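You operate a simulated robot arm through the tools that you are given. There is no shell and no other tool.

The job below is to be done with a simulated robot arm. You get a single attempt, and the scene is never put back.

JOB
Seat the dial thermometer, warm the table to about 55 C and soften the board's orange lump on square 1.
Fine: lump from the cooling board; thermometer into the brass pocket; red valve at half, then shut; touch its wheel alone, the pipe below is hot.
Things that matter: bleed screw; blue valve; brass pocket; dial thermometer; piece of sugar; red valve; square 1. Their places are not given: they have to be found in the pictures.

It is judged by the outcome, as a careful person would: the job done as asked, and still so three seconds after it is handed in. It fails if anything else is knocked over, pushed out of place, dropped, spilled or broken.

ROBOT AND FRAMES
A 7-joint arm with a two-finger parallel gripper, fixed in place. Base frame: the origin is at the foot of the arm, x ahead of it, y to its left, z up; the work surface is at about z = 920. Units: mm, rad, N and s.
Its first joint turns from -2.304 to 2.304 rad. Payload 3.91 kg.
The tool frame sits at the grasp point between the pads (the TCP): z along the fingers, y along the line on which they close. The tips reach 30 mm beyond it. The gripper opens to 110 mm. The fingers are 20 mm wide and 10 mm thick; the gripper's body (48 by 112 mm) begins 55 mm behind the TCP.
Orientation is told as [roll, pitch, yaw] about the base's x, y, z axes, in that order, counted from this pose: with the fingers straight down and closing along the base's y, the tool's x points along the base's -x, its y along +y and its z along -z.

CONTROLS
- The arm moves only by the tool servo_tool. Its argument "steps" is a list of rows, each a list of 7 numbers: the shift along the tool's x, y, z in m, then the turn, a rotation vector about the tool's x, y, z in rad, then the opening, from 0 (shut) to 1 (fully open). In form: [[tx, ty, tz, ax, ay, az, claw], ...]. A call has 1 to 20 rows; each row shifts and turns the commanded pose from where the row before left it, along the tool's axes as they then stand. A row lasts 0.2 s, in which the tool goes at most 50 mm and 0.15 rad; a call with a longer step from one row to the next is refused whole, and so is a gripper value outside its range. Where a pose cannot be reached the arm comes as near as it can. A force on the tool above 40 N (or 10 N above the force at the start of the call, whichever is more), or a blocked arm, ends the call early, and 0.2 s more pass. The fingers move at their own pace (about 108 mm/s each) and stop on an object; they squeeze with about 39 N. The grip force told is the motor's: it shows also when the fingers shut on nothing. Time passes only in rows, and 0.2 s behind the last, so rows that do not move let the fingers close. It gives the time, the measured TCP pose, the force on the tool (base axes), the opening and the grip force at its end, in the units of the frame above (readings bear some noise), with the torque about the TCP (base axes, N m) and any sound that the robot's microphone picked up.
- Cameras (640 x 400 px; columns grow to the right, rows downward): "scene" is fixed at [399.9, 650.9, 1689.4]; the picture's right is [-0.62, -0.79, 0.00], its down [-0.66, 0.52, -0.54] and it looks along [0.42, -0.33, -0.84] (base axes); focal length 327 px, centre (320, 200). "wrist" rides on the gripper at [72, 17, -103] in the tool frame; the picture's right is [-0.23, 0.97, 0.00], its down [-0.76, -0.18, -0.62] and it looks along [-0.61, -0.14, 0.78] (tool axes); focal length 222 px, centre (320, 200).
- camera(camera): a new picture of that camera. No time passes.
- point_at(camera, pixels): for up to 12 pixels [column, row] of the newest picture of that camera ("zoom" is the newest enlarged one), the place [x, y, z] in the base frame of the surface seen there, good to about 2 mm. No time passes.
- close_up(camera, box): a new picture of the part [left, top, right, bottom] of that camera's present view, enlarged. No time passes.
- close_job(): hands the job in; it is judged then, once.

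Leave the gripper open and the arm clear of the work at the hand-in unless told otherwise.

The tools are called after "Emit:" by a JSON object that holds its "fn" and its "kwargs". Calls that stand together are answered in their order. servo_tool: Moves the arm, as the interface text tells. Its arguments: {"type":"object","properties":{"steps":{"type":"array","items":{"type":"array","items":{"type":"number"}}}},"required":["steps"]} The other tools are called the same way: camera (camera) takes a picture; point_at (camera, pixels) gives the place of the surface under pixels of a picture; close_up (camera, box) takes an enlarged picture of a part of a camera's view; close_job () hands the job in.

At the start:

```text
time: 0.0
ee_pos: [591.5, 367.5, 1253.7]
orientation: [0.0, 0.0, -0.001]
ft_force: [0.2, 0.0, -0.2]
moment: [-0.04, 0.01, 0.04]
opening: 109.8
grip_force: 0.0
```

scene: 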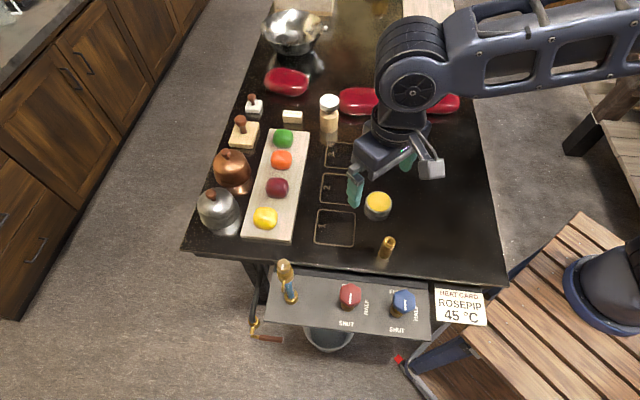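
wrist: 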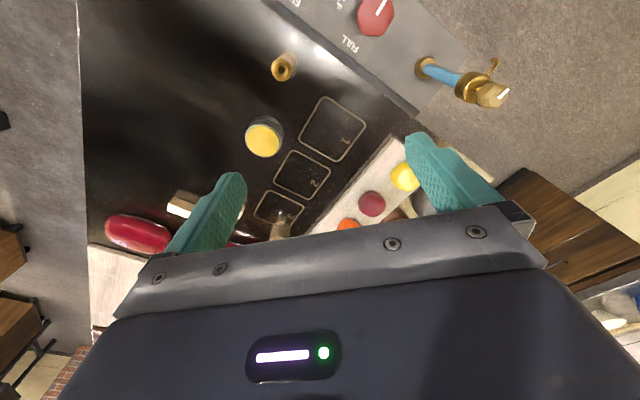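

I start by looking closely at the table: the panel with the valves (about 350,300), the squares (about 335,190), the board (about 275,185) and the yellow-topped thing (378,205).

Emit:
{"fn": "close_up", "kwargs": {"camera": "scene", "box": [240, 240, 500, 360]}}

Emit:
{"fn": "close_up", "kwargs": {"camera": "scene", "box": [190, 80, 430, 260]}}

Emit:
{"fn": "close_up", "kwargs": {"camera": "wrist", "box": [220, 0, 520, 240]}}

```text
2.46 times, centred on (370, 300) of scene
```

zoom: 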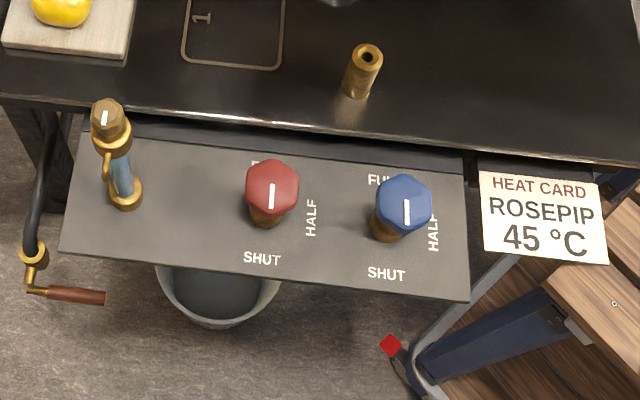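

```text
2.22 times, centred on (310, 170) of scene
```

zoom: 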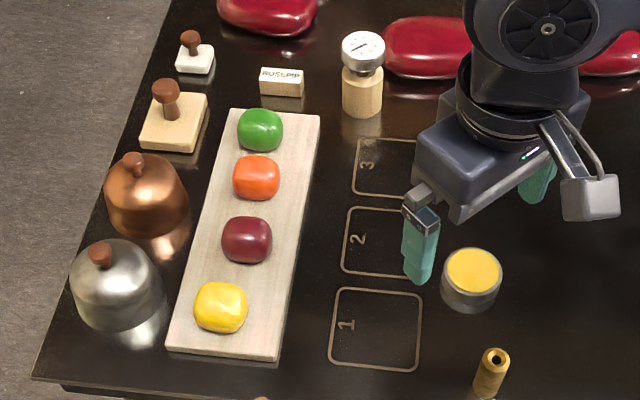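

```text
1.67 times, centred on (370, 120) of wrist
```

zoom: 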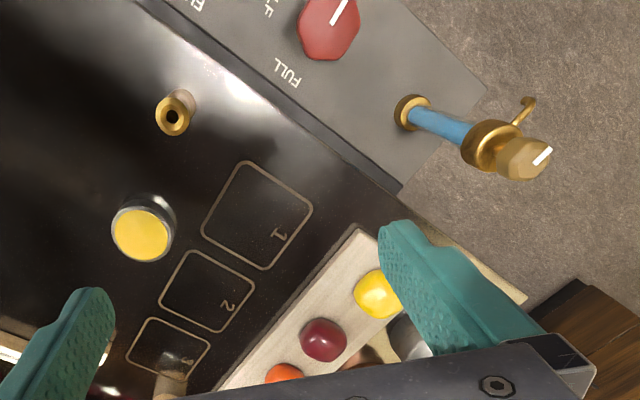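

The disc-topped thing at (329,105) looks like a dial thermometer in a wooden holder; the brass pocket is at (387,247). I measure these and the valves.

Emit:
{"fn": "close_up", "kwargs": {"camera": "scene", "box": [290, 80, 370, 150]}}

Emit:
{"fn": "point_at", "kwargs": {"camera": "scene", "pixels": [[329, 101], [330, 117], [329, 140], [389, 242], [384, 262], [350, 289], [350, 305], [404, 298], [283, 264], [282, 158], [287, 298], [336, 228]]}}

Emit:
{"fn": "close_up", "kwargs": {"camera": "scene", "box": [250, 240, 330, 310]}}

Emit:
{"fn": "close_up", "kwargs": {"camera": "scene", "box": [320, 230, 430, 320]}}

```text
5.71 times, centred on (330, 115) of scene
```

zoom: 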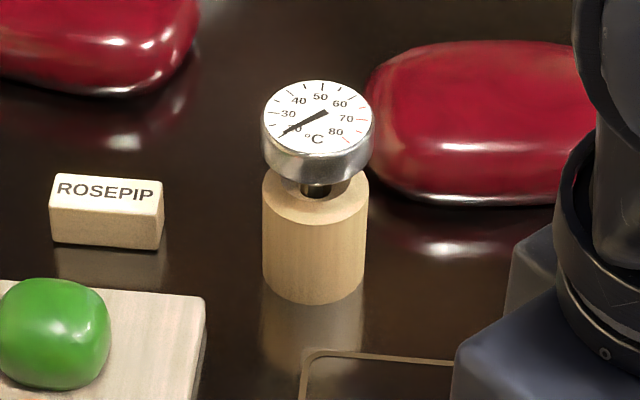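

```text
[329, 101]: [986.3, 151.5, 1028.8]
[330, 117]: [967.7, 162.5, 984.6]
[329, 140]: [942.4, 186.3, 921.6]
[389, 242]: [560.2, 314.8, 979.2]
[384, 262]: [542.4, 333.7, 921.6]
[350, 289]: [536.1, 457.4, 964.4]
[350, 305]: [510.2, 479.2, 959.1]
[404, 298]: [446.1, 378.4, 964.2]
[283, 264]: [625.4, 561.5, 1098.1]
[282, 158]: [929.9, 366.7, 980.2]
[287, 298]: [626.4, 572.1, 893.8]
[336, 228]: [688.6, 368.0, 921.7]
```

```text
5.71 times, centred on (290, 275) of scene
```

zoom: 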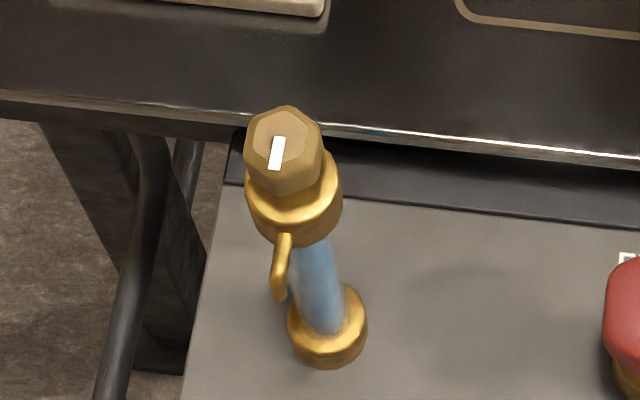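

```text
4.44 times, centred on (375, 275) of scene
```

zoom: 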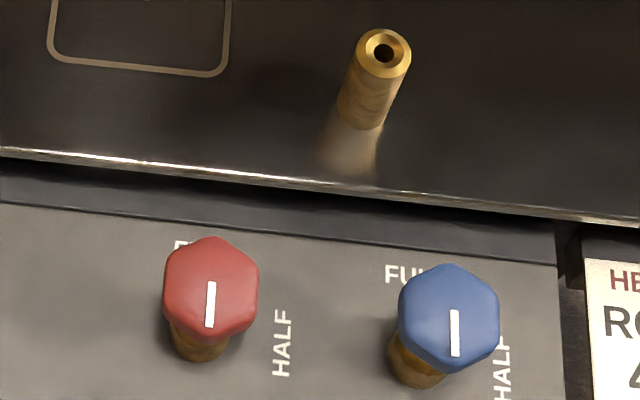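

Both marks point to SHUT. The thermometer stands in a wooden holder and reads about 20. Now I measure the dial rim, cushions, the holder, the lump, and the hexagon wheels more closely.

Emit:
{"fn": "point_at", "kwargs": {"camera": "scene", "pixels": [[321, 101], [337.5, 101], [329, 96], [329, 106], [346, 93], [360, 95], [293, 115], [275, 158], [289, 158], [282, 152], [282, 164], [282, 168]]}}

Emit:
{"fn": "close_up", "kwargs": {"camera": "scene", "box": [250, 130, 330, 190]}}

Emit:
{"fn": "close_up", "kwargs": {"camera": "wrist", "box": [320, 0, 520, 125]}}

```text
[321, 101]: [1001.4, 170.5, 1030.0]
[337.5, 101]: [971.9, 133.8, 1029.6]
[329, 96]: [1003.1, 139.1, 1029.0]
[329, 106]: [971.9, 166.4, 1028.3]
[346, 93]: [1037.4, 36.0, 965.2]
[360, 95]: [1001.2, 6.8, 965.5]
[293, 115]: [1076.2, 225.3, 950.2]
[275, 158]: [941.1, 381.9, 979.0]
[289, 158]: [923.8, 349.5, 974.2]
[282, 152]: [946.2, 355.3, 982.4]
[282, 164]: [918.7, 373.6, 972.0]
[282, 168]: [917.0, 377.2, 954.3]
```

```text
6.67 times, centred on (290, 160) of scene
```

zoom: 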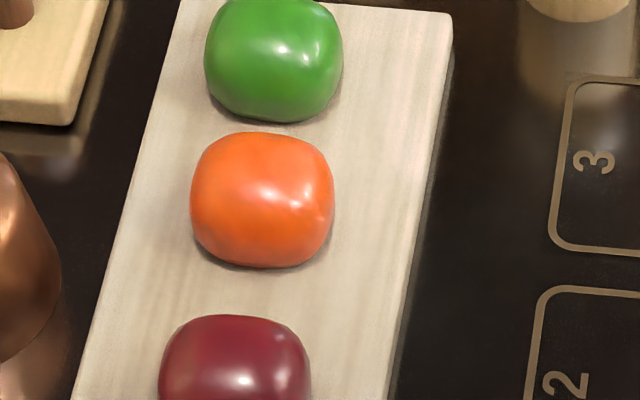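

```text
3.20 times, centred on (420, 62) of wrist
```

zoom: 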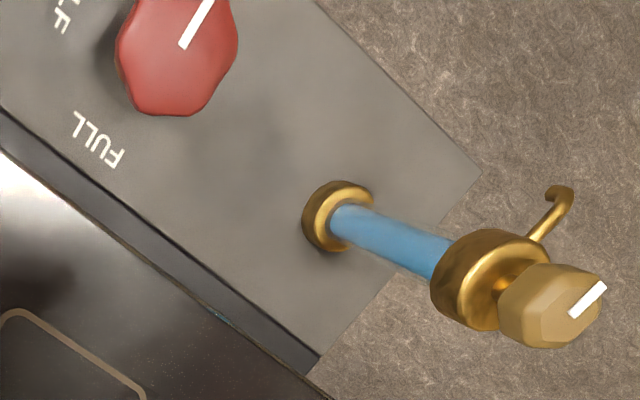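

Dial centre ≈ (987,152), top z≈1029, ~58 mm wide. I move the open gripper above it at z≈1120 and check reach.

Emit:
{"fn": "servo_tool", "kwargs": {"steps": [[-0.0395, -0.0215, 0.013, 0, 0, 0, 1], [-0.0395, -0.0215, 0.013, 0, 0, 0, 1], [-0.0395, -0.0215, 0.013, 0, 0, 0, 1], [-0.0395, -0.0215, 0.013, 0, 0, 0, 1], [-0.0395, -0.0215, 0.013, 0, 0, 0, 1], [-0.0395, -0.0215, 0.013, 0, 0, 0, 1], [-0.0395, -0.0215, 0.013, 0, 0, 0, 1], [-0.0395, -0.0215, 0.013, 0, 0, 0, 1], [-0.0395, -0.0215, 0.013, 0, 0, 0, 1], [-0.0395, -0.0215, 0.013, 0, 0, 0, 1], [0, 0, 0, 0, 0, 0, 1]]}}

Emit:
{"fn": "camera", "kwargs": {"camera": "wrist"}}

Emit:
{"fn": "camera", "kwargs": {"camera": "scene"}}

```text
time: 2.4
ee_pos: [988.2, 152.7, 1123.8]
orientation: [0.0, 0.001, -0.001]
ft_force: [0.1, 0.4, 0.3]
moment: [-0.01, 0.04, -0.04]
opening: 109.8
grip_force: 0.0
```

```text
taken
```

wrist: 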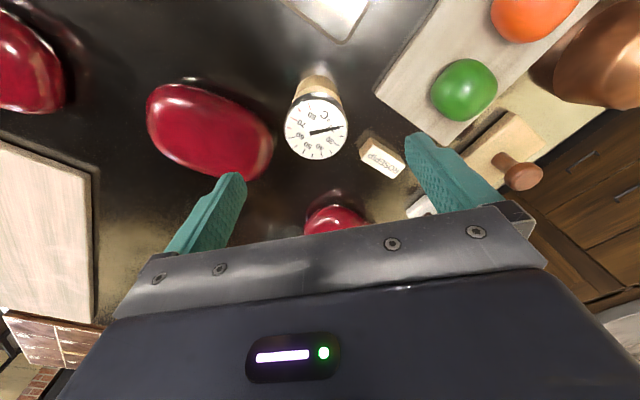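

```text
taken
```

scene: 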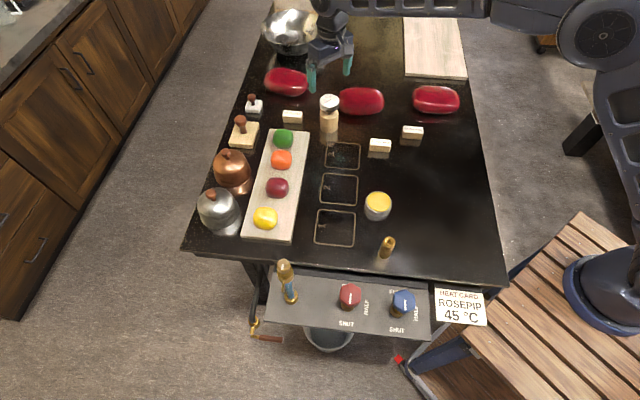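

Reach is good. I measure the dial with the wrist camera (around 316,128) and read the labels.

Emit:
{"fn": "point_at", "kwargs": {"camera": "wrist", "pixels": [[316, 128], [288, 128], [345, 128], [316, 100], [316, 156], [320, 85], [220, 130], [245, 160]]}}

Emit:
{"fn": "close_up", "kwargs": {"camera": "scene", "box": [260, 60, 460, 180]}}

Emit:
{"fn": "close_up", "kwargs": {"camera": "wrist", "box": [260, 60, 380, 180]}}

```text
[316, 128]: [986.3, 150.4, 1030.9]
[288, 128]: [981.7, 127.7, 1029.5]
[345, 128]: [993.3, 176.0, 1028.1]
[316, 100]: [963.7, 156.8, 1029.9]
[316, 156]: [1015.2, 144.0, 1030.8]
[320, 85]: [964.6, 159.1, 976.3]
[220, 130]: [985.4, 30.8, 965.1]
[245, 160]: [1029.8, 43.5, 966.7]
```

```text
3.20 times, centred on (360, 120) of scene
```

zoom: 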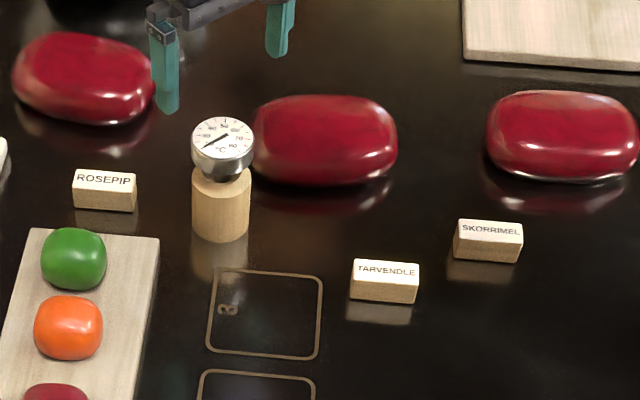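

```text
3.33 times, centred on (320, 120) of wrist
```

zoom: 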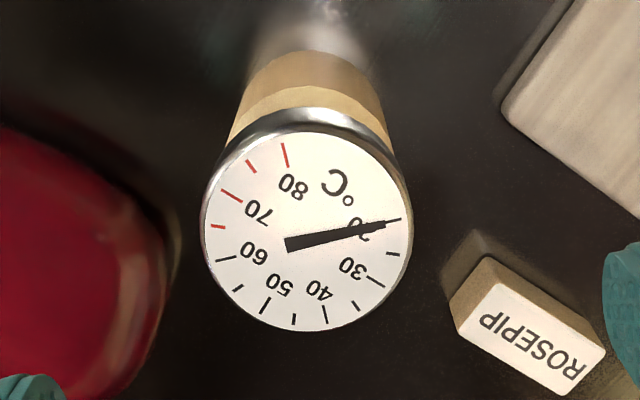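

Dial centre (987,151), top 1030, holder top about 985. I lower to TCP z≈1022 (tips ~992, above the wood) and, without closing yet, check.

Emit:
{"fn": "servo_tool", "kwargs": {"steps": [[0.001, -0.0015, 0.02, 0, 0, 0, 1], [0, 0, 0.02, 0, 0, 0, 1], [0, 0, 0.02, 0, 0, 0, 1], [0, 0, 0.02, 0, 0, 0, 1], [0, 0, 0.02, 0, 0, 0, 1], [0, 0, 0, 0, 0, 0, 1]]}}

Emit:
{"fn": "close_up", "kwargs": {"camera": "scene", "box": [280, 60, 380, 150]}}

Emit:
{"fn": "close_up", "kwargs": {"camera": "wrist", "box": [220, 60, 440, 240]}}

```text
time: 3.8
ee_pos: [985.6, 151.3, 1024.0]
orientation: [0.0, 0.0, 0.0]
ft_force: [1.0, 0.0, -0.1]
moment: [0.01, 0.01, 0.0]
opening: 110.1
grip_force: 0.2
```

```text
4.44 times, centred on (330, 105) of scene
```

zoom: 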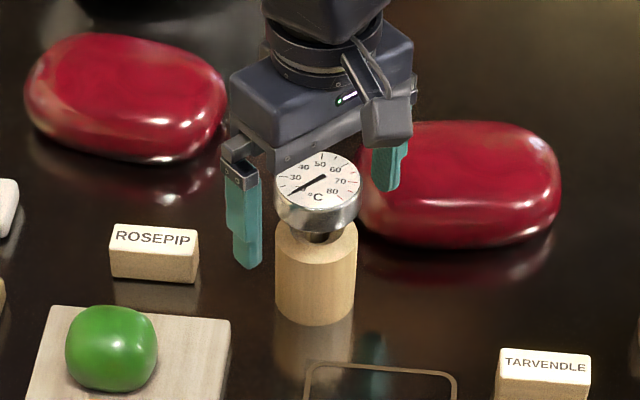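

```text
2.22 times, centred on (330, 150) of wrist
```

zoom: 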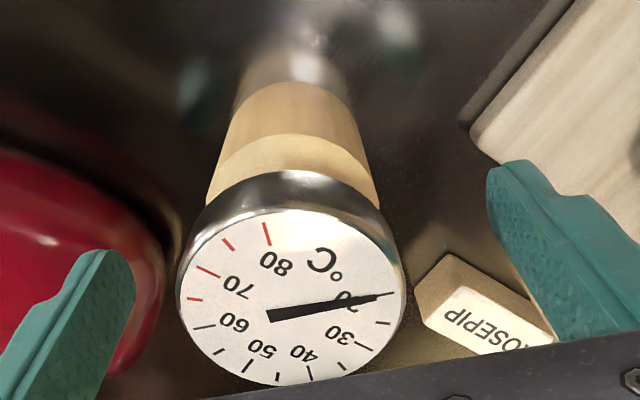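

Fingers straddle the dial cleanly. I close on the rim.

Emit:
{"fn": "servo_tool", "kwargs": {"steps": [[-0.001, 0, -0.001, 0, 0, 0, 0.5], [0, 0, 0, 0, 0, 0, 0.3], [0, 0, 0, 0, 0, 0, 0.0], [0, 0, 0, 0, 0, 0, 0.0], [0, 0, 0, 0, 0, 0, 0.0]]}}

Emit:
{"fn": "close_up", "kwargs": {"camera": "scene", "box": [280, 60, 380, 150]}}

```text
time: 5.0
ee_pos: [987.0, 150.8, 1024.8]
orientation: [-0.001, 0.0, 0.001]
ft_force: [0.0, 0.8, 0.4]
moment: [0.05, 0.01, 0.01]
opening: 58.0
grip_force: 39.1
```

```text
4.44 times, centred on (330, 105) of scene
```

zoom: 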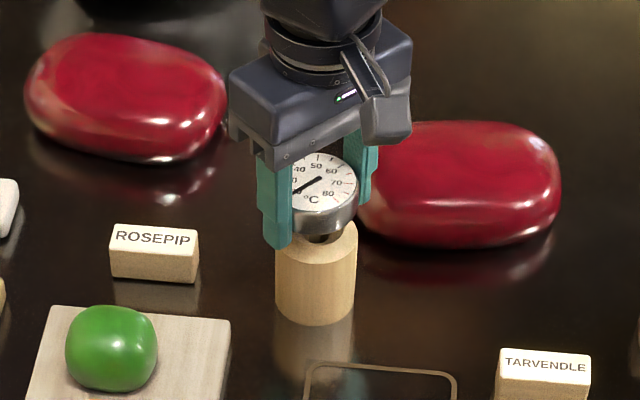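

Gripped at 58 mm with 39 N. I lift straight up slowly by 120 mm.

Emit:
{"fn": "servo_tool", "kwargs": {"steps": [[0, 0, -0.01, 0, 0, 0, 0], [0, 0, -0.01, 0, 0, 0, 0], [0, 0, -0.015, 0, 0, 0, 0], [0, 0, -0.02, 0, 0, 0, 0], [0, 0, -0.02, 0, 0, 0, 0], [0, 0, -0.025, 0, 0, 0, 0], [0, 0, -0.03, 0, 0, 0, 0], [0, 0, 0, 0, 0, 0, 0]]}}

Emit:
{"fn": "close_up", "kwargs": {"camera": "scene", "box": [280, 20, 380, 150]}}

Emit:
{"fn": "camera", "kwargs": {"camera": "wrist"}}

```text
time: 6.8
ee_pos: [987.5, 149.7, 1154.9]
orientation: [0.0, -0.002, 0.002]
ft_force: [0.1, -0.6, 0.0]
moment: [0.02, 0.02, -0.01]
opening: 57.8
grip_force: 39.0
```

```text
3.08 times, centred on (330, 85) of scene
```

zoom: 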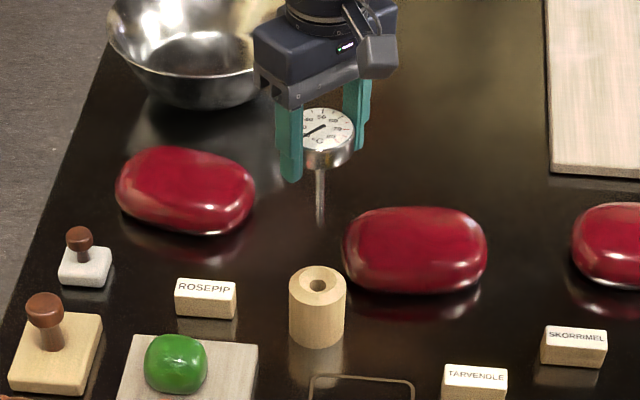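

```text
taken
```

wrist: 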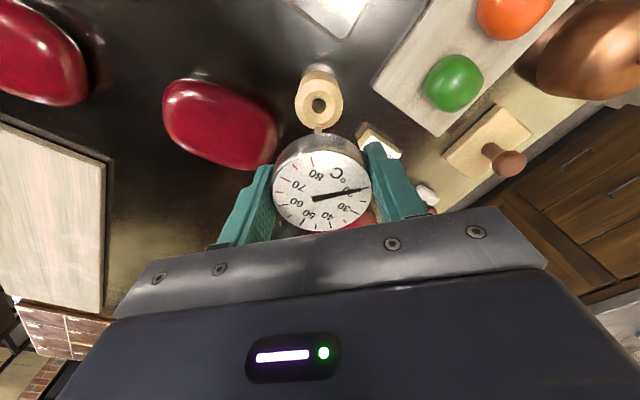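

The stem is out and straight. I measure the stem tip (zoom ~320,222), the stem top, and the holder hole.

Emit:
{"fn": "close_up", "kwargs": {"camera": "scene", "box": [310, 40, 350, 110]}}

Emit:
{"fn": "close_up", "kwargs": {"camera": "wrist", "box": [260, 60, 380, 240]}}

```text
5.71 times, centred on (330, 75) of scene
```

zoom: 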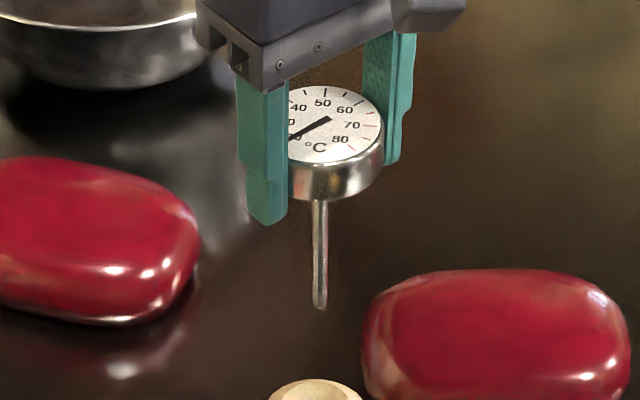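

```text
2.22 times, centred on (320, 150) of wrist
```

zoom: 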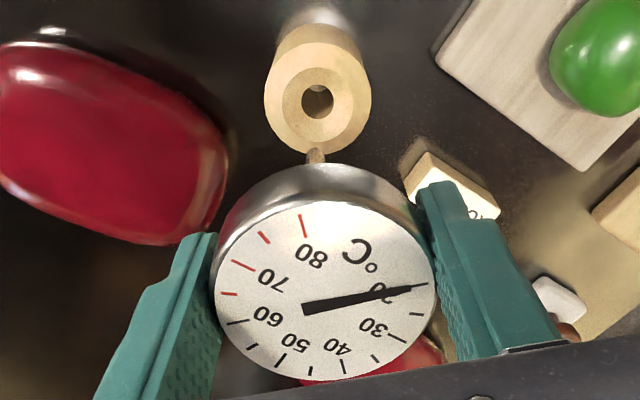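

Emit:
{"fn": "point_at", "kwargs": {"camera": "scene", "pixels": [[329.8, 93], [329.8, 92], [329.8, 90], [330, 85], [329, 70], [330.6, 108.5]]}}

Emit:
{"fn": "point_at", "kwargs": {"camera": "wrist", "pixels": [[319.5, 129], [319, 106], [320, 170], [319, 95]]}}

```text
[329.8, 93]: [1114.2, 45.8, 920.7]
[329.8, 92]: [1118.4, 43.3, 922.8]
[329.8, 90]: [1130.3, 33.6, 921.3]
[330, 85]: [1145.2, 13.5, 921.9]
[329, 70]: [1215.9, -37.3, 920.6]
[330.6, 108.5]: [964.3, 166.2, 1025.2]
```

```text
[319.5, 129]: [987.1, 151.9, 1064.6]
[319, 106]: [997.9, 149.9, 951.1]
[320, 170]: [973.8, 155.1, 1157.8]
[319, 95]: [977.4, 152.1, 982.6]
```

The scene picture was an old one, but the wrist gives the stem at (987,152), tip about z 1060 with TCP at 1155 (tip ≈97 mm below TCP). I carry it level to above the brass pocket (about 560,315).

Emit:
{"fn": "servo_tool", "kwargs": {"steps": [[0.02, 0.008, 0, 0, 0, 0, 0], [0.0425, 0.0164, 0, 0, 0, 0, 0], [0.0425, 0.0164, 0, 0, 0, 0, 0], [0.0425, 0.0164, 0, 0, 0, 0, 0], [0.0425, 0.0164, 0, 0, 0, 0, 0], [0.0425, 0.0164, 0, 0, 0, 0, 0], [0.0425, 0.0164, 0, 0, 0, 0, 0], [0.0425, 0.0164, 0, 0, 0, 0, 0], [0.0425, 0.0164, 0, 0, 0, 0, 0], [0.0425, 0.0164, 0, 0, 0, 0, 0], [0.024, 0.01, 0, 0, 0, 0, 0], [0, 0, 0, 0, 0, 0, 0]]}}

Emit:
{"fn": "camera", "kwargs": {"camera": "wrist"}}

Emit:
{"fn": "camera", "kwargs": {"camera": "scene"}}

Emit:
{"fn": "close_up", "kwargs": {"camera": "wrist", "box": [260, 60, 380, 180]}}

```text
time: 9.4
ee_pos: [559.7, 317.7, 1152.8]
orientation: [0.0, 0.0, 0.0]
ft_force: [0.1, -0.2, -0.9]
moment: [0.01, 0.02, 0.01]
opening: 57.9
grip_force: 38.5
```

```text
taken
```

wrist: 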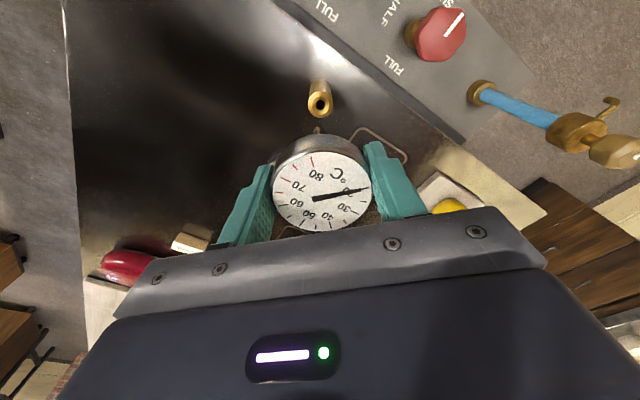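

```text
taken
```

scene: 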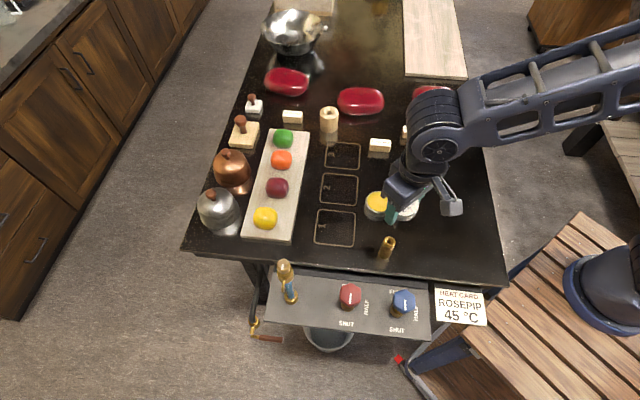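

```text
3.33 times, centred on (320, 120) of wrist
```

zoom: 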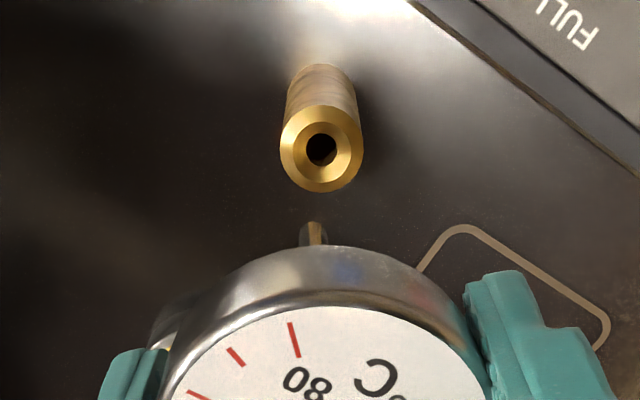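

The pocket's mouth shows at zoom (321,150). I measure the rim around it and the stem.

Emit:
{"fn": "point_at", "kwargs": {"camera": "wrist", "pixels": [[311.5, 105], [329.5, 105], [320.3, 98], [320.3, 114], [313.5, 98.5], [327, 112], [314, 112], [327, 98.5], [318.2, 128.4], [320.3, 105]]}}

Emit:
{"fn": "point_at", "kwargs": {"camera": "scene", "pixels": [[389.6, 241.3], [387, 240], [393, 240], [390, 238], [389, 244]]}}

Emit:
{"fn": "close_up", "kwargs": {"camera": "scene", "box": [360, 170, 440, 270]}}

```text
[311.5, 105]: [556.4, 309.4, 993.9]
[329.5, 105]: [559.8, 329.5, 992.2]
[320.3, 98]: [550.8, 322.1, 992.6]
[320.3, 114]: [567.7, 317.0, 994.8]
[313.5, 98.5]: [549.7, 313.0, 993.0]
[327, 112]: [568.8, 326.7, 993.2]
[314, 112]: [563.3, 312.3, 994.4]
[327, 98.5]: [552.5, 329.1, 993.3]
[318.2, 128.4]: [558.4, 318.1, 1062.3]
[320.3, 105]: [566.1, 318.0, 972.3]
```

```text
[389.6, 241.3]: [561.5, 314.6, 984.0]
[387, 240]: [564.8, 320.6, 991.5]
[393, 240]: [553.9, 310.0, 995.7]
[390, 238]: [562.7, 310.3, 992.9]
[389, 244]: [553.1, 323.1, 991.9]
```

```text
4.00 times, centred on (400, 220) of scene
```

zoom: 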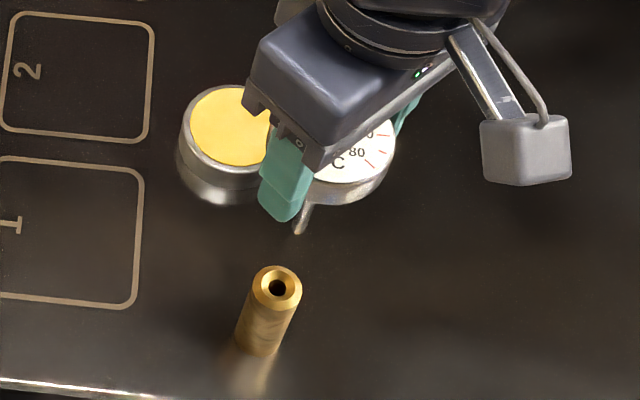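

Pocket mouth: centre ≈ (558.5,319.8), top z≈993. Stem axis is about (561,317.5). I shift by (-3,+2) mm and lower until the tip is ~8 mm above the mouth, then look.

Emit:
{"fn": "servo_tool", "kwargs": {"steps": [[0.003, 0.002, 0.01, 0, 0, 0, 0], [0, 0, 0.015, 0, 0, 0, 0], [0, 0, 0.015, 0, 0, 0, 0], [0, 0, 0.0105, 0, 0, 0, 0], [0, 0, 0, 0, 0, 0, 0], [0, 0, 0, 0, 0, 0, 0]]}}

Emit:
{"fn": "camera", "kwargs": {"camera": "wrist"}}

Emit:
{"fn": "close_up", "kwargs": {"camera": "wrist", "box": [280, 80, 360, 140]}}

Emit:
{"fn": "close_up", "kwargs": {"camera": "scene", "box": [370, 210, 420, 260]}}

```text
time: 10.8
ee_pos: [556.7, 319.2, 1104.3]
orientation: [0.001, 0.0, 0.0]
ft_force: [0.5, 0.1, -1.2]
moment: [-0.03, -0.01, 0.01]
opening: 58.0
grip_force: 39.2
```

```text
taken
```

wrist: 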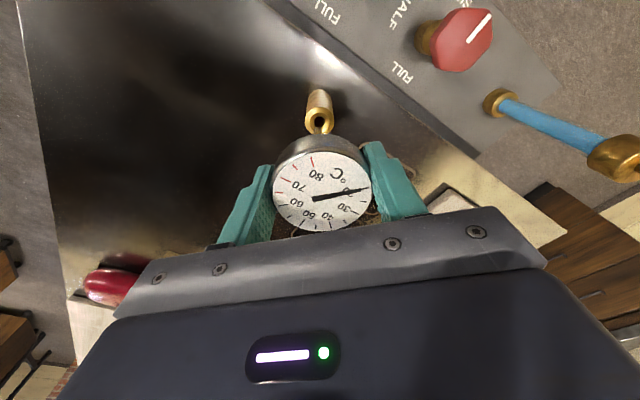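

```text
6.67 times, centred on (320, 110) of wrist
```

zoom: 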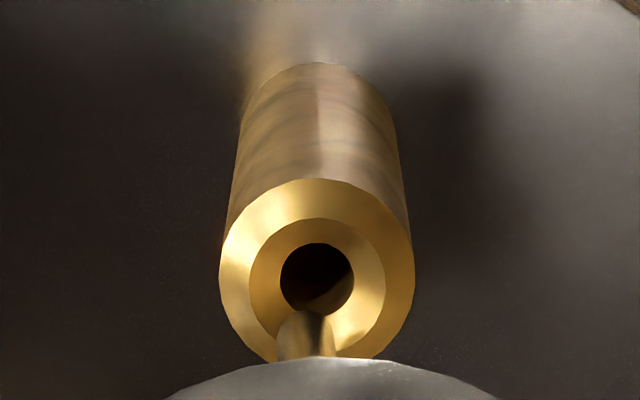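

```text
8.00 times, centred on (395, 235) of scene
```

zoom: 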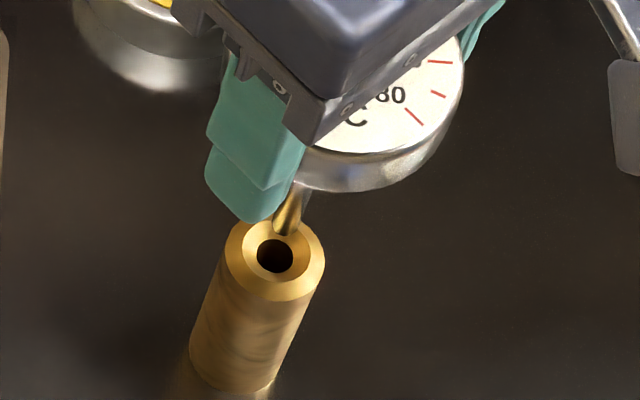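

Stem tip is ~12 mm over the mouth and ~1 mm off to the -y side. I shift (+0.4,+0.8) mm, lower slowly through the mouth, and check.

Emit:
{"fn": "servo_tool", "kwargs": {"steps": [[-0.0004, 0.0008, 0.0, 0, 0, 0, 0], [0, 0, 0.005, 0, 0, 0, 0], [0, 0, 0.005, 0, 0, 0, 0], [0, 0, 0.004, 0, 0, 0, 0], [0, 0, 0.004, 0, 0, 0, 0], [0, 0, 0.004, 0, 0, 0, 0], [0, 0, 0, 0, 0, 0, 0]]}}

Emit:
{"fn": "close_up", "kwargs": {"camera": "wrist", "box": [280, 80, 360, 140]}}

Emit:
{"fn": "close_up", "kwargs": {"camera": "scene", "box": [370, 210, 420, 260]}}

```text
time: 12.4
ee_pos: [555.9, 321.2, 1082.0]
orientation: [0.001, 0.001, 0.0]
ft_force: [-7.9, 4.8, -0.6]
moment: [0.48, 0.84, -0.02]
opening: 58.1
grip_force: 38.9
```

```text
6.67 times, centred on (320, 110) of wrist
```

zoom: 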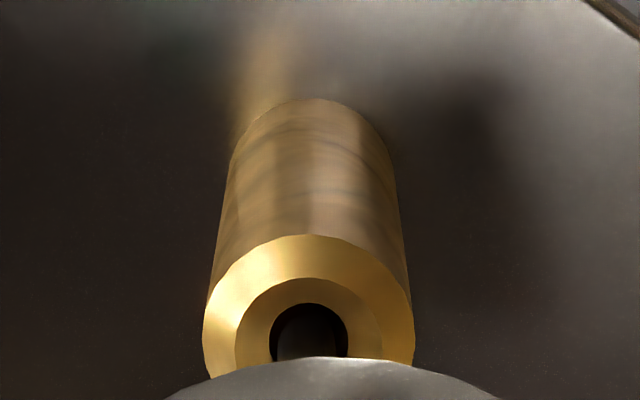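

```text
8.00 times, centred on (395, 235) of scene
```

zoom: 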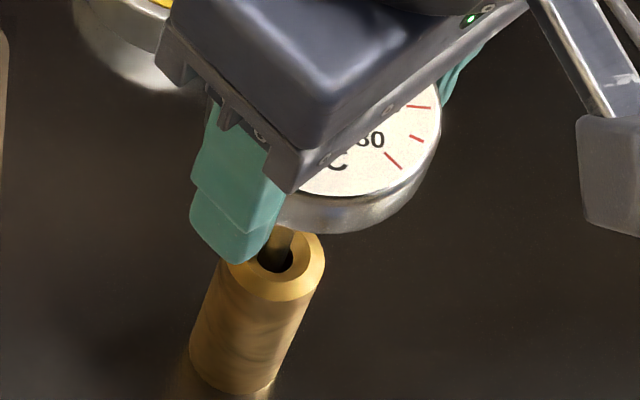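

The stem has entered the hole; the side force (-7.9,+4.8 N) says I should give about 1 mm toward -x,+y. I ease that and lower further.

Emit:
{"fn": "servo_tool", "kwargs": {"steps": [[0.0008, 0.0006, 0.0, 0, 0, 0, 0], [0, 0, 0.002, 0, 0, 0, 0], [0, 0, 0.003, 0, 0, 0, 0], [0, 0, 0, 0, 0, 0, 0]]}}

```text
time: 13.4
ee_pos: [556.8, 320.2, 1077.2]
orientation: [0.002, -0.001, 0.0]
ft_force: [-1.5, 0.6, -0.3]
moment: [0.08, 0.15, -0.04]
opening: 58.3
grip_force: 39.0
```

Forces are now small. I continue down slowly; the force guard will stop me at the bottom.

Emit:
{"fn": "servo_tool", "kwargs": {"steps": [[0.0002, 0, 0.005, 0, 0, 0, 0], [0, 0, 0.005, 0, 0, 0, 0], [0, 0, 0.005, 0, 0, 0, 0], [0, 0, 0.005, 0, 0, 0, 0], [0, 0, 0.005, 0, 0, 0, 0], [0, 0, 0.005, 0, 0, 0, 0], [0, 0, 0, 0, 0, 0, 0]]}}

Emit:
{"fn": "close_up", "kwargs": {"camera": "scene", "box": [360, 200, 430, 270]}}

```text
time: 15.0
ee_pos: [556.3, 319.5, 1047.1]
orientation: [0.001, 0.0, 0.0]
ft_force: [-2.3, -0.8, -1.2]
moment: [-0.06, 0.12, -0.05]
opening: 57.9
grip_force: 39.2
```

```text
5.71 times, centred on (395, 235) of scene
```

zoom: 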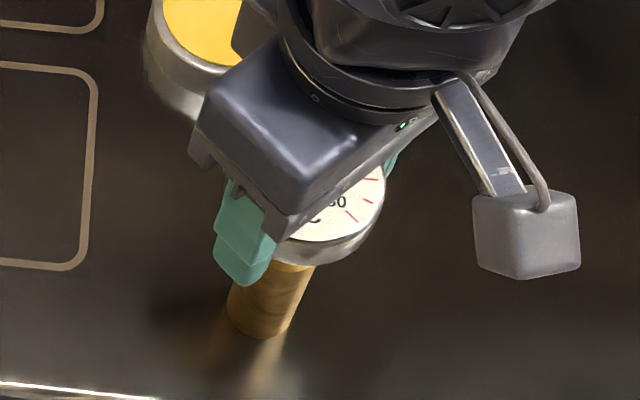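

Still sliding freely. I continue in 3 mm rows.

Emit:
{"fn": "servo_tool", "kwargs": {"steps": [[0, 0, 0.003, 0, 0, 0, 0], [0, 0, 0.003, 0, 0, 0, 0], [0, 0, 0.003, 0, 0, 0, 0], [0, 0, 0.003, 0, 0, 0, 0], [0, 0, 0.003, 0, 0, 0, 0], [0, 0, 0.003, 0, 0, 0, 0], [0, 0, 0.003, 0, 0, 0, 0], [0, 0, 0.003, 0, 0, 0, 0], [0, 0, 0.003, 0, 0, 0, 0], [0, 0, 0.003, 0, 0, 0, 0], [0, 0, 0, 0, 0, 0, 0]]}}

Emit:
{"fn": "close_up", "kwargs": {"camera": "scene", "box": [360, 200, 430, 270]}}

```text
time: 17.4
ee_pos: [555.9, 319.3, 1017.2]
orientation: [0.003, -0.002, 0.0]
ft_force: [3.9, -1.4, 30.7]
moment: [0.02, -0.43, 0.01]
opening: 58.6
grip_force: 38.5
```

```text
5.71 times, centred on (395, 235) of scene
```

zoom: 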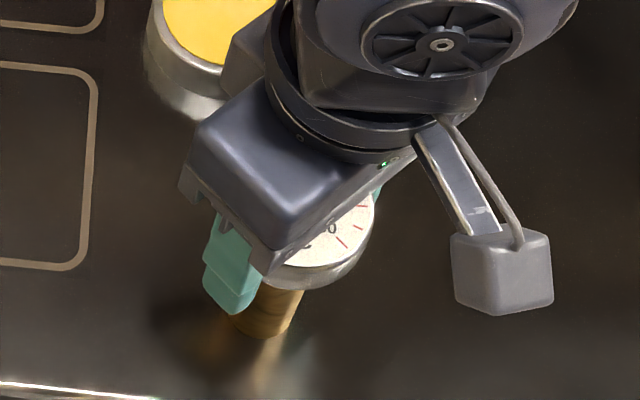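

Firm stop at TCP z≈1017 (31 N): seated. I relax 1 mm, open the gripper, and rise.

Emit:
{"fn": "servo_tool", "kwargs": {"steps": [[0, 0, -0.001, 0, 0, 0, 0], [0, 0, 0, 0, 0, 0, 0.6], [0, 0, 0, 0, 0, 0, 0.9], [0, 0, 0, 0, 0, 0, 1]]}}

Emit:
{"fn": "servo_tool", "kwargs": {"steps": [[0, 0, -0.01, 0, 0, 0, 1], [0, 0, -0.02, 0, 0, 0, 1], [0, 0, -0.03, 0, 0, 0, 1], [0, 0, -0.03, 0, 0, 0, 1], [0, 0, -0.03, 0, 0, 0, 1], [0, 0, -0.03, 0, 0, 0, 1], [0, 0, 0, 0, 0, 0, 1]]}}

Emit:
{"fn": "camera", "kwargs": {"camera": "wrist"}}

Emit:
{"fn": "camera", "kwargs": {"camera": "scene"}}

```text
time: 18.4
ee_pos: [557.1, 319.6, 1017.5]
orientation: [-0.001, 0.001, 0.002]
ft_force: [-0.6, -0.1, 0.7]
moment: [0.0, -0.01, 0.02]
opening: 110.0
grip_force: 0.1
```

```text
time: 20.0
ee_pos: [557.0, 321.2, 1169.1]
orientation: [0.001, 0.001, 0.001]
ft_force: [0.8, 0.5, -0.3]
moment: [-0.01, -0.01, 0.0]
opening: 110.1
grip_force: 0.1
```

```text
taken
```

wrist: 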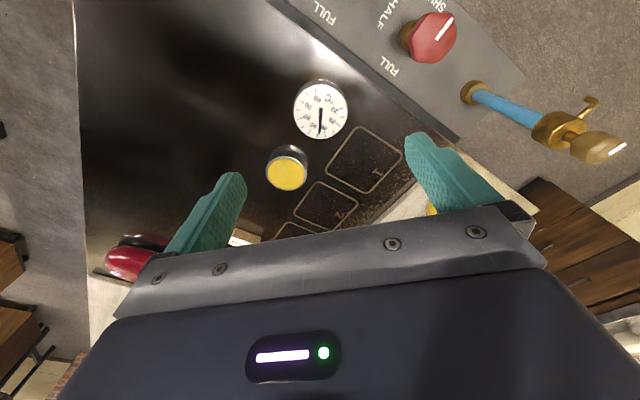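

```text
taken
```

scene: 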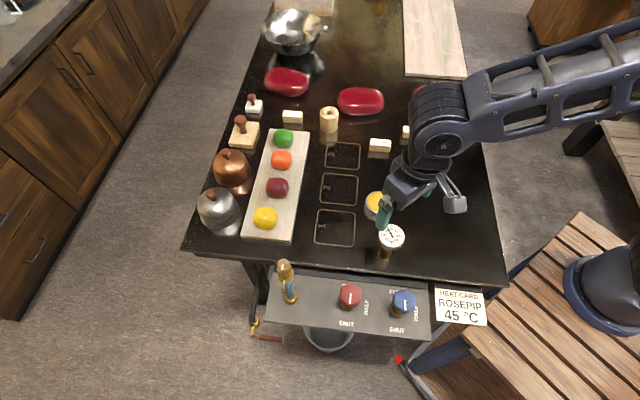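

Emit:
{"fn": "close_up", "kwargs": {"camera": "wrist", "box": [280, 70, 360, 150]}}

Emit:
{"fn": "close_up", "kwargs": {"camera": "scene", "box": [360, 200, 430, 270]}}

Emit:
{"fn": "close_up", "kwargs": {"camera": "wrist", "box": [380, 0, 500, 80]}}

```text
5.00 times, centred on (320, 110) of wrist
```

zoom: 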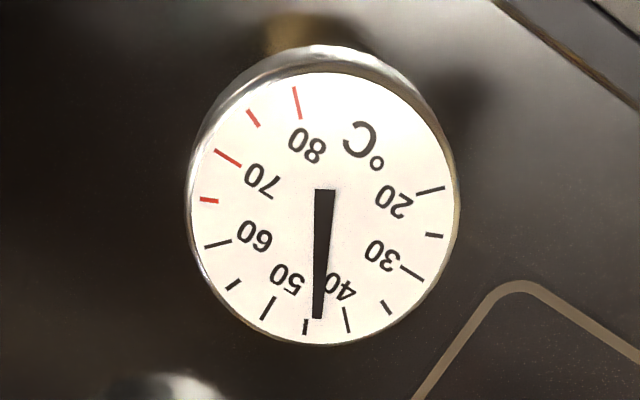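

```text
5.71 times, centred on (395, 235) of scene
```

zoom: 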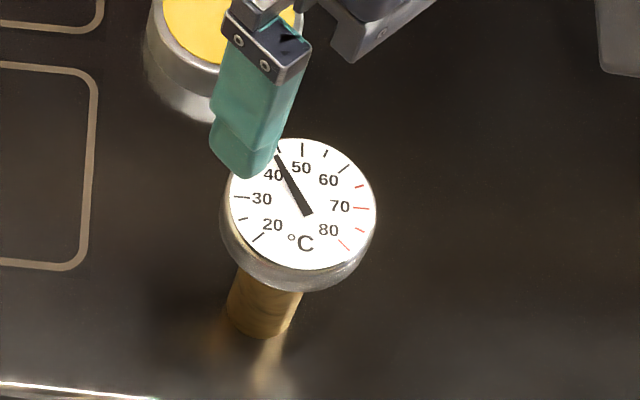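

```text
5.00 times, centred on (440, 40) of wrist
```

zoom: 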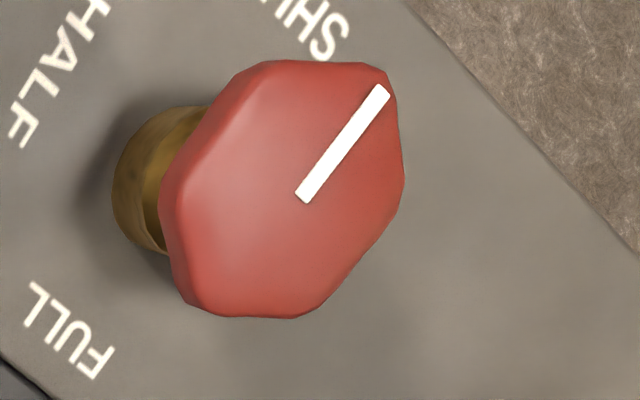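

The thermometer is seated; it reads about 43 and is still settling, so the table has some warmth already. While it settles, I measure the board, lump, cloche, and square 1.

Emit:
{"fn": "point_at", "kwargs": {"camera": "scene", "pixels": [[281, 159], [272, 159], [291, 160], [281, 151], [281, 168], [265, 167], [298, 172], [233, 152], [245, 165], [317, 210], [355, 213], [336, 227]]}}

Emit:
{"fn": "point_at", "kwargs": {"camera": "scene", "pixels": [[243, 236], [290, 241], [270, 130], [309, 131], [277, 187], [265, 217], [284, 138], [350, 242], [315, 240], [319, 211], [355, 212], [378, 200]]}}

```text
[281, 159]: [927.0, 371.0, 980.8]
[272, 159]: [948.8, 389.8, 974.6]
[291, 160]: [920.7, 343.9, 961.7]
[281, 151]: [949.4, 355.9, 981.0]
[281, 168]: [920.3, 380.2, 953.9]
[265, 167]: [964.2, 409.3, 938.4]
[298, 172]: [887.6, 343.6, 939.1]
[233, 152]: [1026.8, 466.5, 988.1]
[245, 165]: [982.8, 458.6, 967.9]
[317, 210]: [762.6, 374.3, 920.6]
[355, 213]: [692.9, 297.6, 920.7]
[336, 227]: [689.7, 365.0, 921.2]
```

```text
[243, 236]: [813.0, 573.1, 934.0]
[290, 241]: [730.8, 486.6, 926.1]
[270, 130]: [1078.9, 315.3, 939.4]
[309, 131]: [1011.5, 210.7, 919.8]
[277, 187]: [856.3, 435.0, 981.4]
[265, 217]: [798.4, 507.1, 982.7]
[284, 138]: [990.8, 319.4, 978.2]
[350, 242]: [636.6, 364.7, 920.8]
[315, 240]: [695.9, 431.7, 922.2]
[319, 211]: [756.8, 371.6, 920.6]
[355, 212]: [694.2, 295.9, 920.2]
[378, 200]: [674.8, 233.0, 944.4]
```

Square 1 centre ≈ (697,367). Lump ≈ (937,366), board top 939, lump top 982. I turn the gripper 45° so it closes across the board and move above the lump at z≈1130.

Emit:
{"fn": "servo_tool", "kwargs": {"steps": [[0, 0, 0, 0, 0, 0.131, 1], [0, 0, 0, 0, 0, 0.131, 1], [0, 0, 0, 0, 0, 0.131, 1], [0, 0, 0, 0, 0, 0.131, 1], [0, 0, 0, 0, 0, 0.131, 1], [0, 0, 0, 0, 0, 0.131, 1], [-0.0263, 0.0334, 0.0043, 0, 0, 0, 1], [-0.0263, 0.0334, 0.0043, 0, 0, 0, 1], [-0.0263, 0.0334, 0.0043, 0, 0, 0, 1], [-0.0263, 0.0334, 0.0043, 0, 0, 0, 1], [-0.0263, 0.0334, 0.0043, 0, 0, 0, 1], [-0.0263, 0.0334, 0.0043, 0, 0, 0, 1], [-0.0263, 0.0334, 0.0043, 0, 0, 0, 1], [-0.0263, 0.0334, 0.0043, 0, 0, 0, 1], [-0.0263, 0.0334, 0.0043, 0, 0, 0, 1], [0, 0, 0, 0, 0, 0, 1]]}}

Emit:
{"fn": "camera", "kwargs": {"camera": "wrist"}}

Emit:
{"fn": "camera", "kwargs": {"camera": "scene"}}

Emit:
{"fn": "close_up", "kwargs": {"camera": "scene", "box": [360, 200, 430, 270]}}

```text
time: 23.4
ee_pos: [938.0, 365.7, 1129.0]
orientation: [-0.001, 0.0, -0.787]
ft_force: [-0.5, -0.2, -0.4]
moment: [0.02, 0.03, 0.03]
opening: 110.0
grip_force: 0.1
```

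```text
taken
```

wrist: 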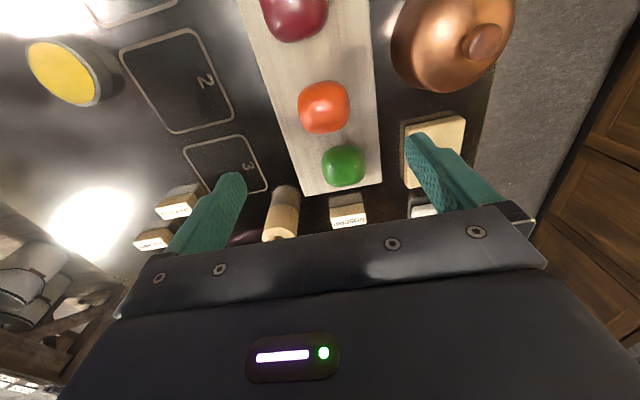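

```text
taken
```

scene: 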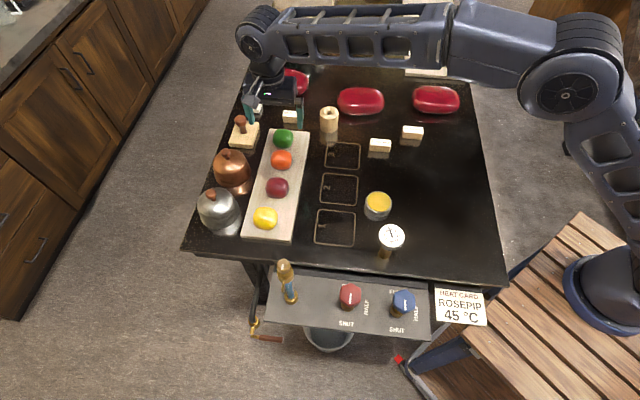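

```text
5.71 times, centred on (395, 235) of scene
```

zoom: 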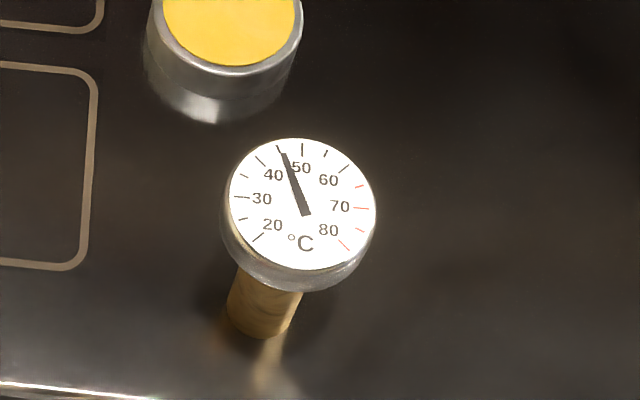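

Reach holds at z 1129. The thermometer is up to ~46. I measure the lump and board edges with the wrist camera.

Emit:
{"fn": "point_at", "kwargs": {"camera": "wrist", "pixels": [[323, 106], [300, 106], [348, 104], [323, 84], [325, 128], [262, 60], [300, 180], [370, 60], [379, 170], [411, 150], [440, 60], [343, 165]]}}

Emit:
{"fn": "close_up", "kwargs": {"camera": "wrist", "box": [240, 0, 480, 200]}}

```text
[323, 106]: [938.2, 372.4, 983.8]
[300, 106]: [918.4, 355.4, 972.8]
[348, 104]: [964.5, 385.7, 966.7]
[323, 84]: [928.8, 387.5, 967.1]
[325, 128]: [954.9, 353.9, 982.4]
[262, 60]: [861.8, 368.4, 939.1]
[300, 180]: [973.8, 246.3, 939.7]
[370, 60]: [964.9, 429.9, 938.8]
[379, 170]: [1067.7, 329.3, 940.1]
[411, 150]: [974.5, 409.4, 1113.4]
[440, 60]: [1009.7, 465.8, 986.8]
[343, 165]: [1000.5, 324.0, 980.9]
```

```text
2.00 times, centred on (360, 100) of wrist
```

zoom: 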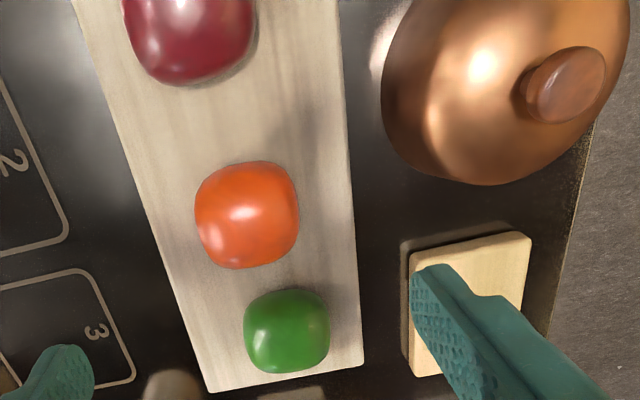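

Lump centre ≈ (939,368), about 57 mm across. I set the opening to ~85 mm, correct by (1,2) mm and go down to z≈1000 to see whether the arm still reaches.

Emit:
{"fn": "servo_tool", "kwargs": {"steps": [[0.0009, 0.0023, 0.02, 0, 0, 0, 0.77], [0, 0, 0.025, 0, 0, 0, 0.77], [0, 0, 0.03, 0, 0, 0, 0.77], [0, 0, 0.03, 0, 0, 0, 0.77], [0, 0, 0.024, 0, 0, 0, 0.77], [0, 0, 0, 0, 0, 0, 0.77]]}}

Emit:
{"fn": "camera", "kwargs": {"camera": "wrist"}}

Emit:
{"fn": "close_up", "kwargs": {"camera": "scene", "box": [220, 80, 340, 200]}}

```text
time: 24.8
ee_pos: [937.0, 367.3, 1001.3]
orientation: [0.0, 0.002, -0.787]
ft_force: [0.1, 0.4, 0.3]
moment: [-0.01, 0.0, 0.0]
opening: 84.7
grip_force: 0.1
```

```text
taken
```

wrist: 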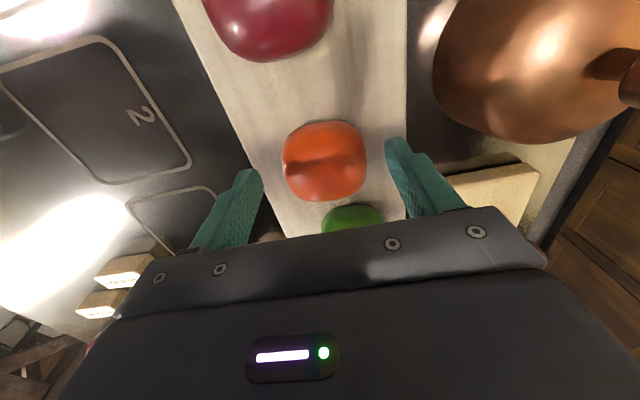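

```text
3.33 times, centred on (280, 140) of scene
```

zoom: 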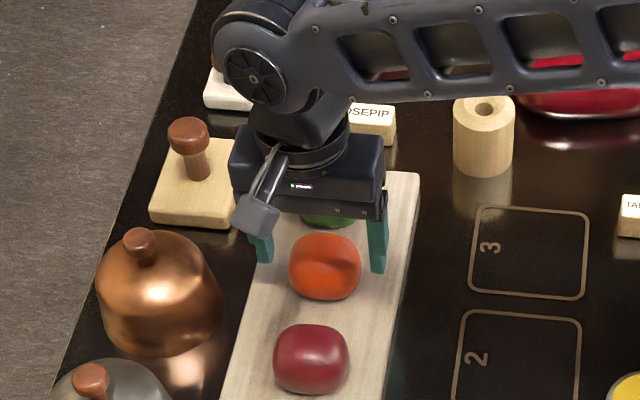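

Well centred between the fingers, reach fine. I descend to z≈974 (tips ~5 mm above the board) and close.

Emit:
{"fn": "servo_tool", "kwargs": {"steps": [[0, 0, 0.01, 0, 0, 0, 0.77], [0, 0, 0.01, 0, 0, 0, 0.77], [0, 0, 0.007, 0, 0, 0, 0.77], [0, 0, 0, 0, 0, 0, 0.77], [0, 0, 0, 0, 0, 0, 0.6], [0, 0, 0, 0, 0, 0, 0.45], [0, 0, 0, 0, 0, 0, 0.45], [0, 0, 0, 0, 0, 0, 0.45]]}}

Emit:
{"fn": "close_up", "kwargs": {"camera": "scene", "box": [220, 80, 340, 200]}}

Emit:
{"fn": "camera", "kwargs": {"camera": "wrist"}}

```text
time: 26.6
ee_pos: [936.5, 366.9, 972.9]
orientation: [0.0, -0.001, -0.787]
ft_force: [-0.4, -0.4, 0.1]
moment: [-0.03, 0.03, -0.02]
opening: 60.1
grip_force: 39.4
```

```text
3.33 times, centred on (280, 140) of scene
```

zoom: 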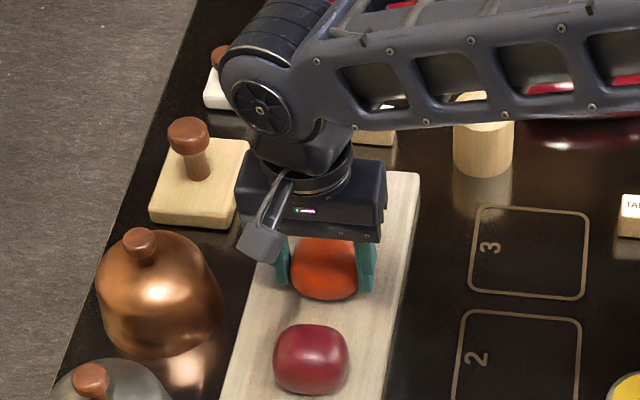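

```text
taken
```

wrist: 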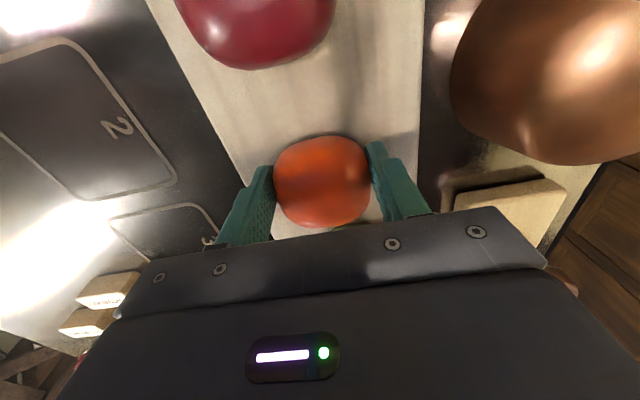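

Lump held at 60 mm with 39 N. I lift slowly 120 mm.

Emit:
{"fn": "servo_tool", "kwargs": {"steps": [[0, 0, -0.008, 0, 0, 0, 0.45], [0, 0, -0.012, 0, 0, 0, 0.45], [0, 0, -0.02, 0, 0, 0, 0.45], [0, 0, -0.025, 0, 0, 0, 0.45], [0, 0, -0.025, 0, 0, 0, 0.45], [0, 0, -0.025, 0, 0, 0, 0.45], [0, 0, 0, 0, 0, 0, 0.45]]}}

Emit:
{"fn": "camera", "kwargs": {"camera": "wrist"}}

Emit:
{"fn": "close_up", "kwargs": {"camera": "scene", "box": [220, 40, 340, 200]}}

```text
time: 28.2
ee_pos: [938.1, 367.8, 1088.9]
orientation: [0.001, 0.0, -0.786]
ft_force: [-0.8, 0.4, -1.2]
moment: [0.03, -0.01, -0.01]
opening: 59.8
grip_force: 38.5
```

```text
taken
```

wrist: 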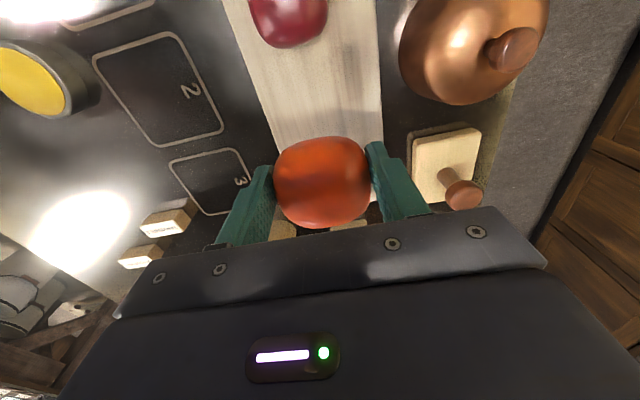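

```text
2.50 times, centred on (280, 120) of scene
```

zoom: 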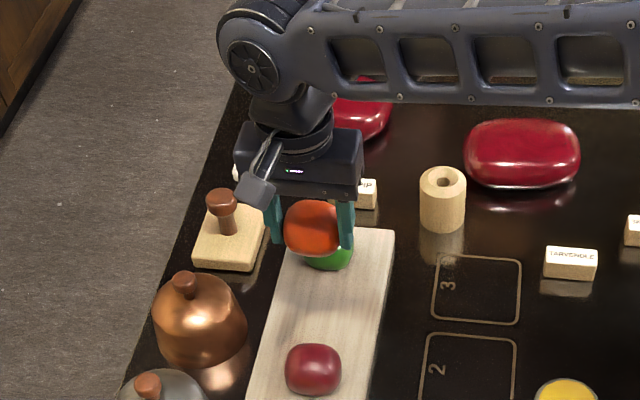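

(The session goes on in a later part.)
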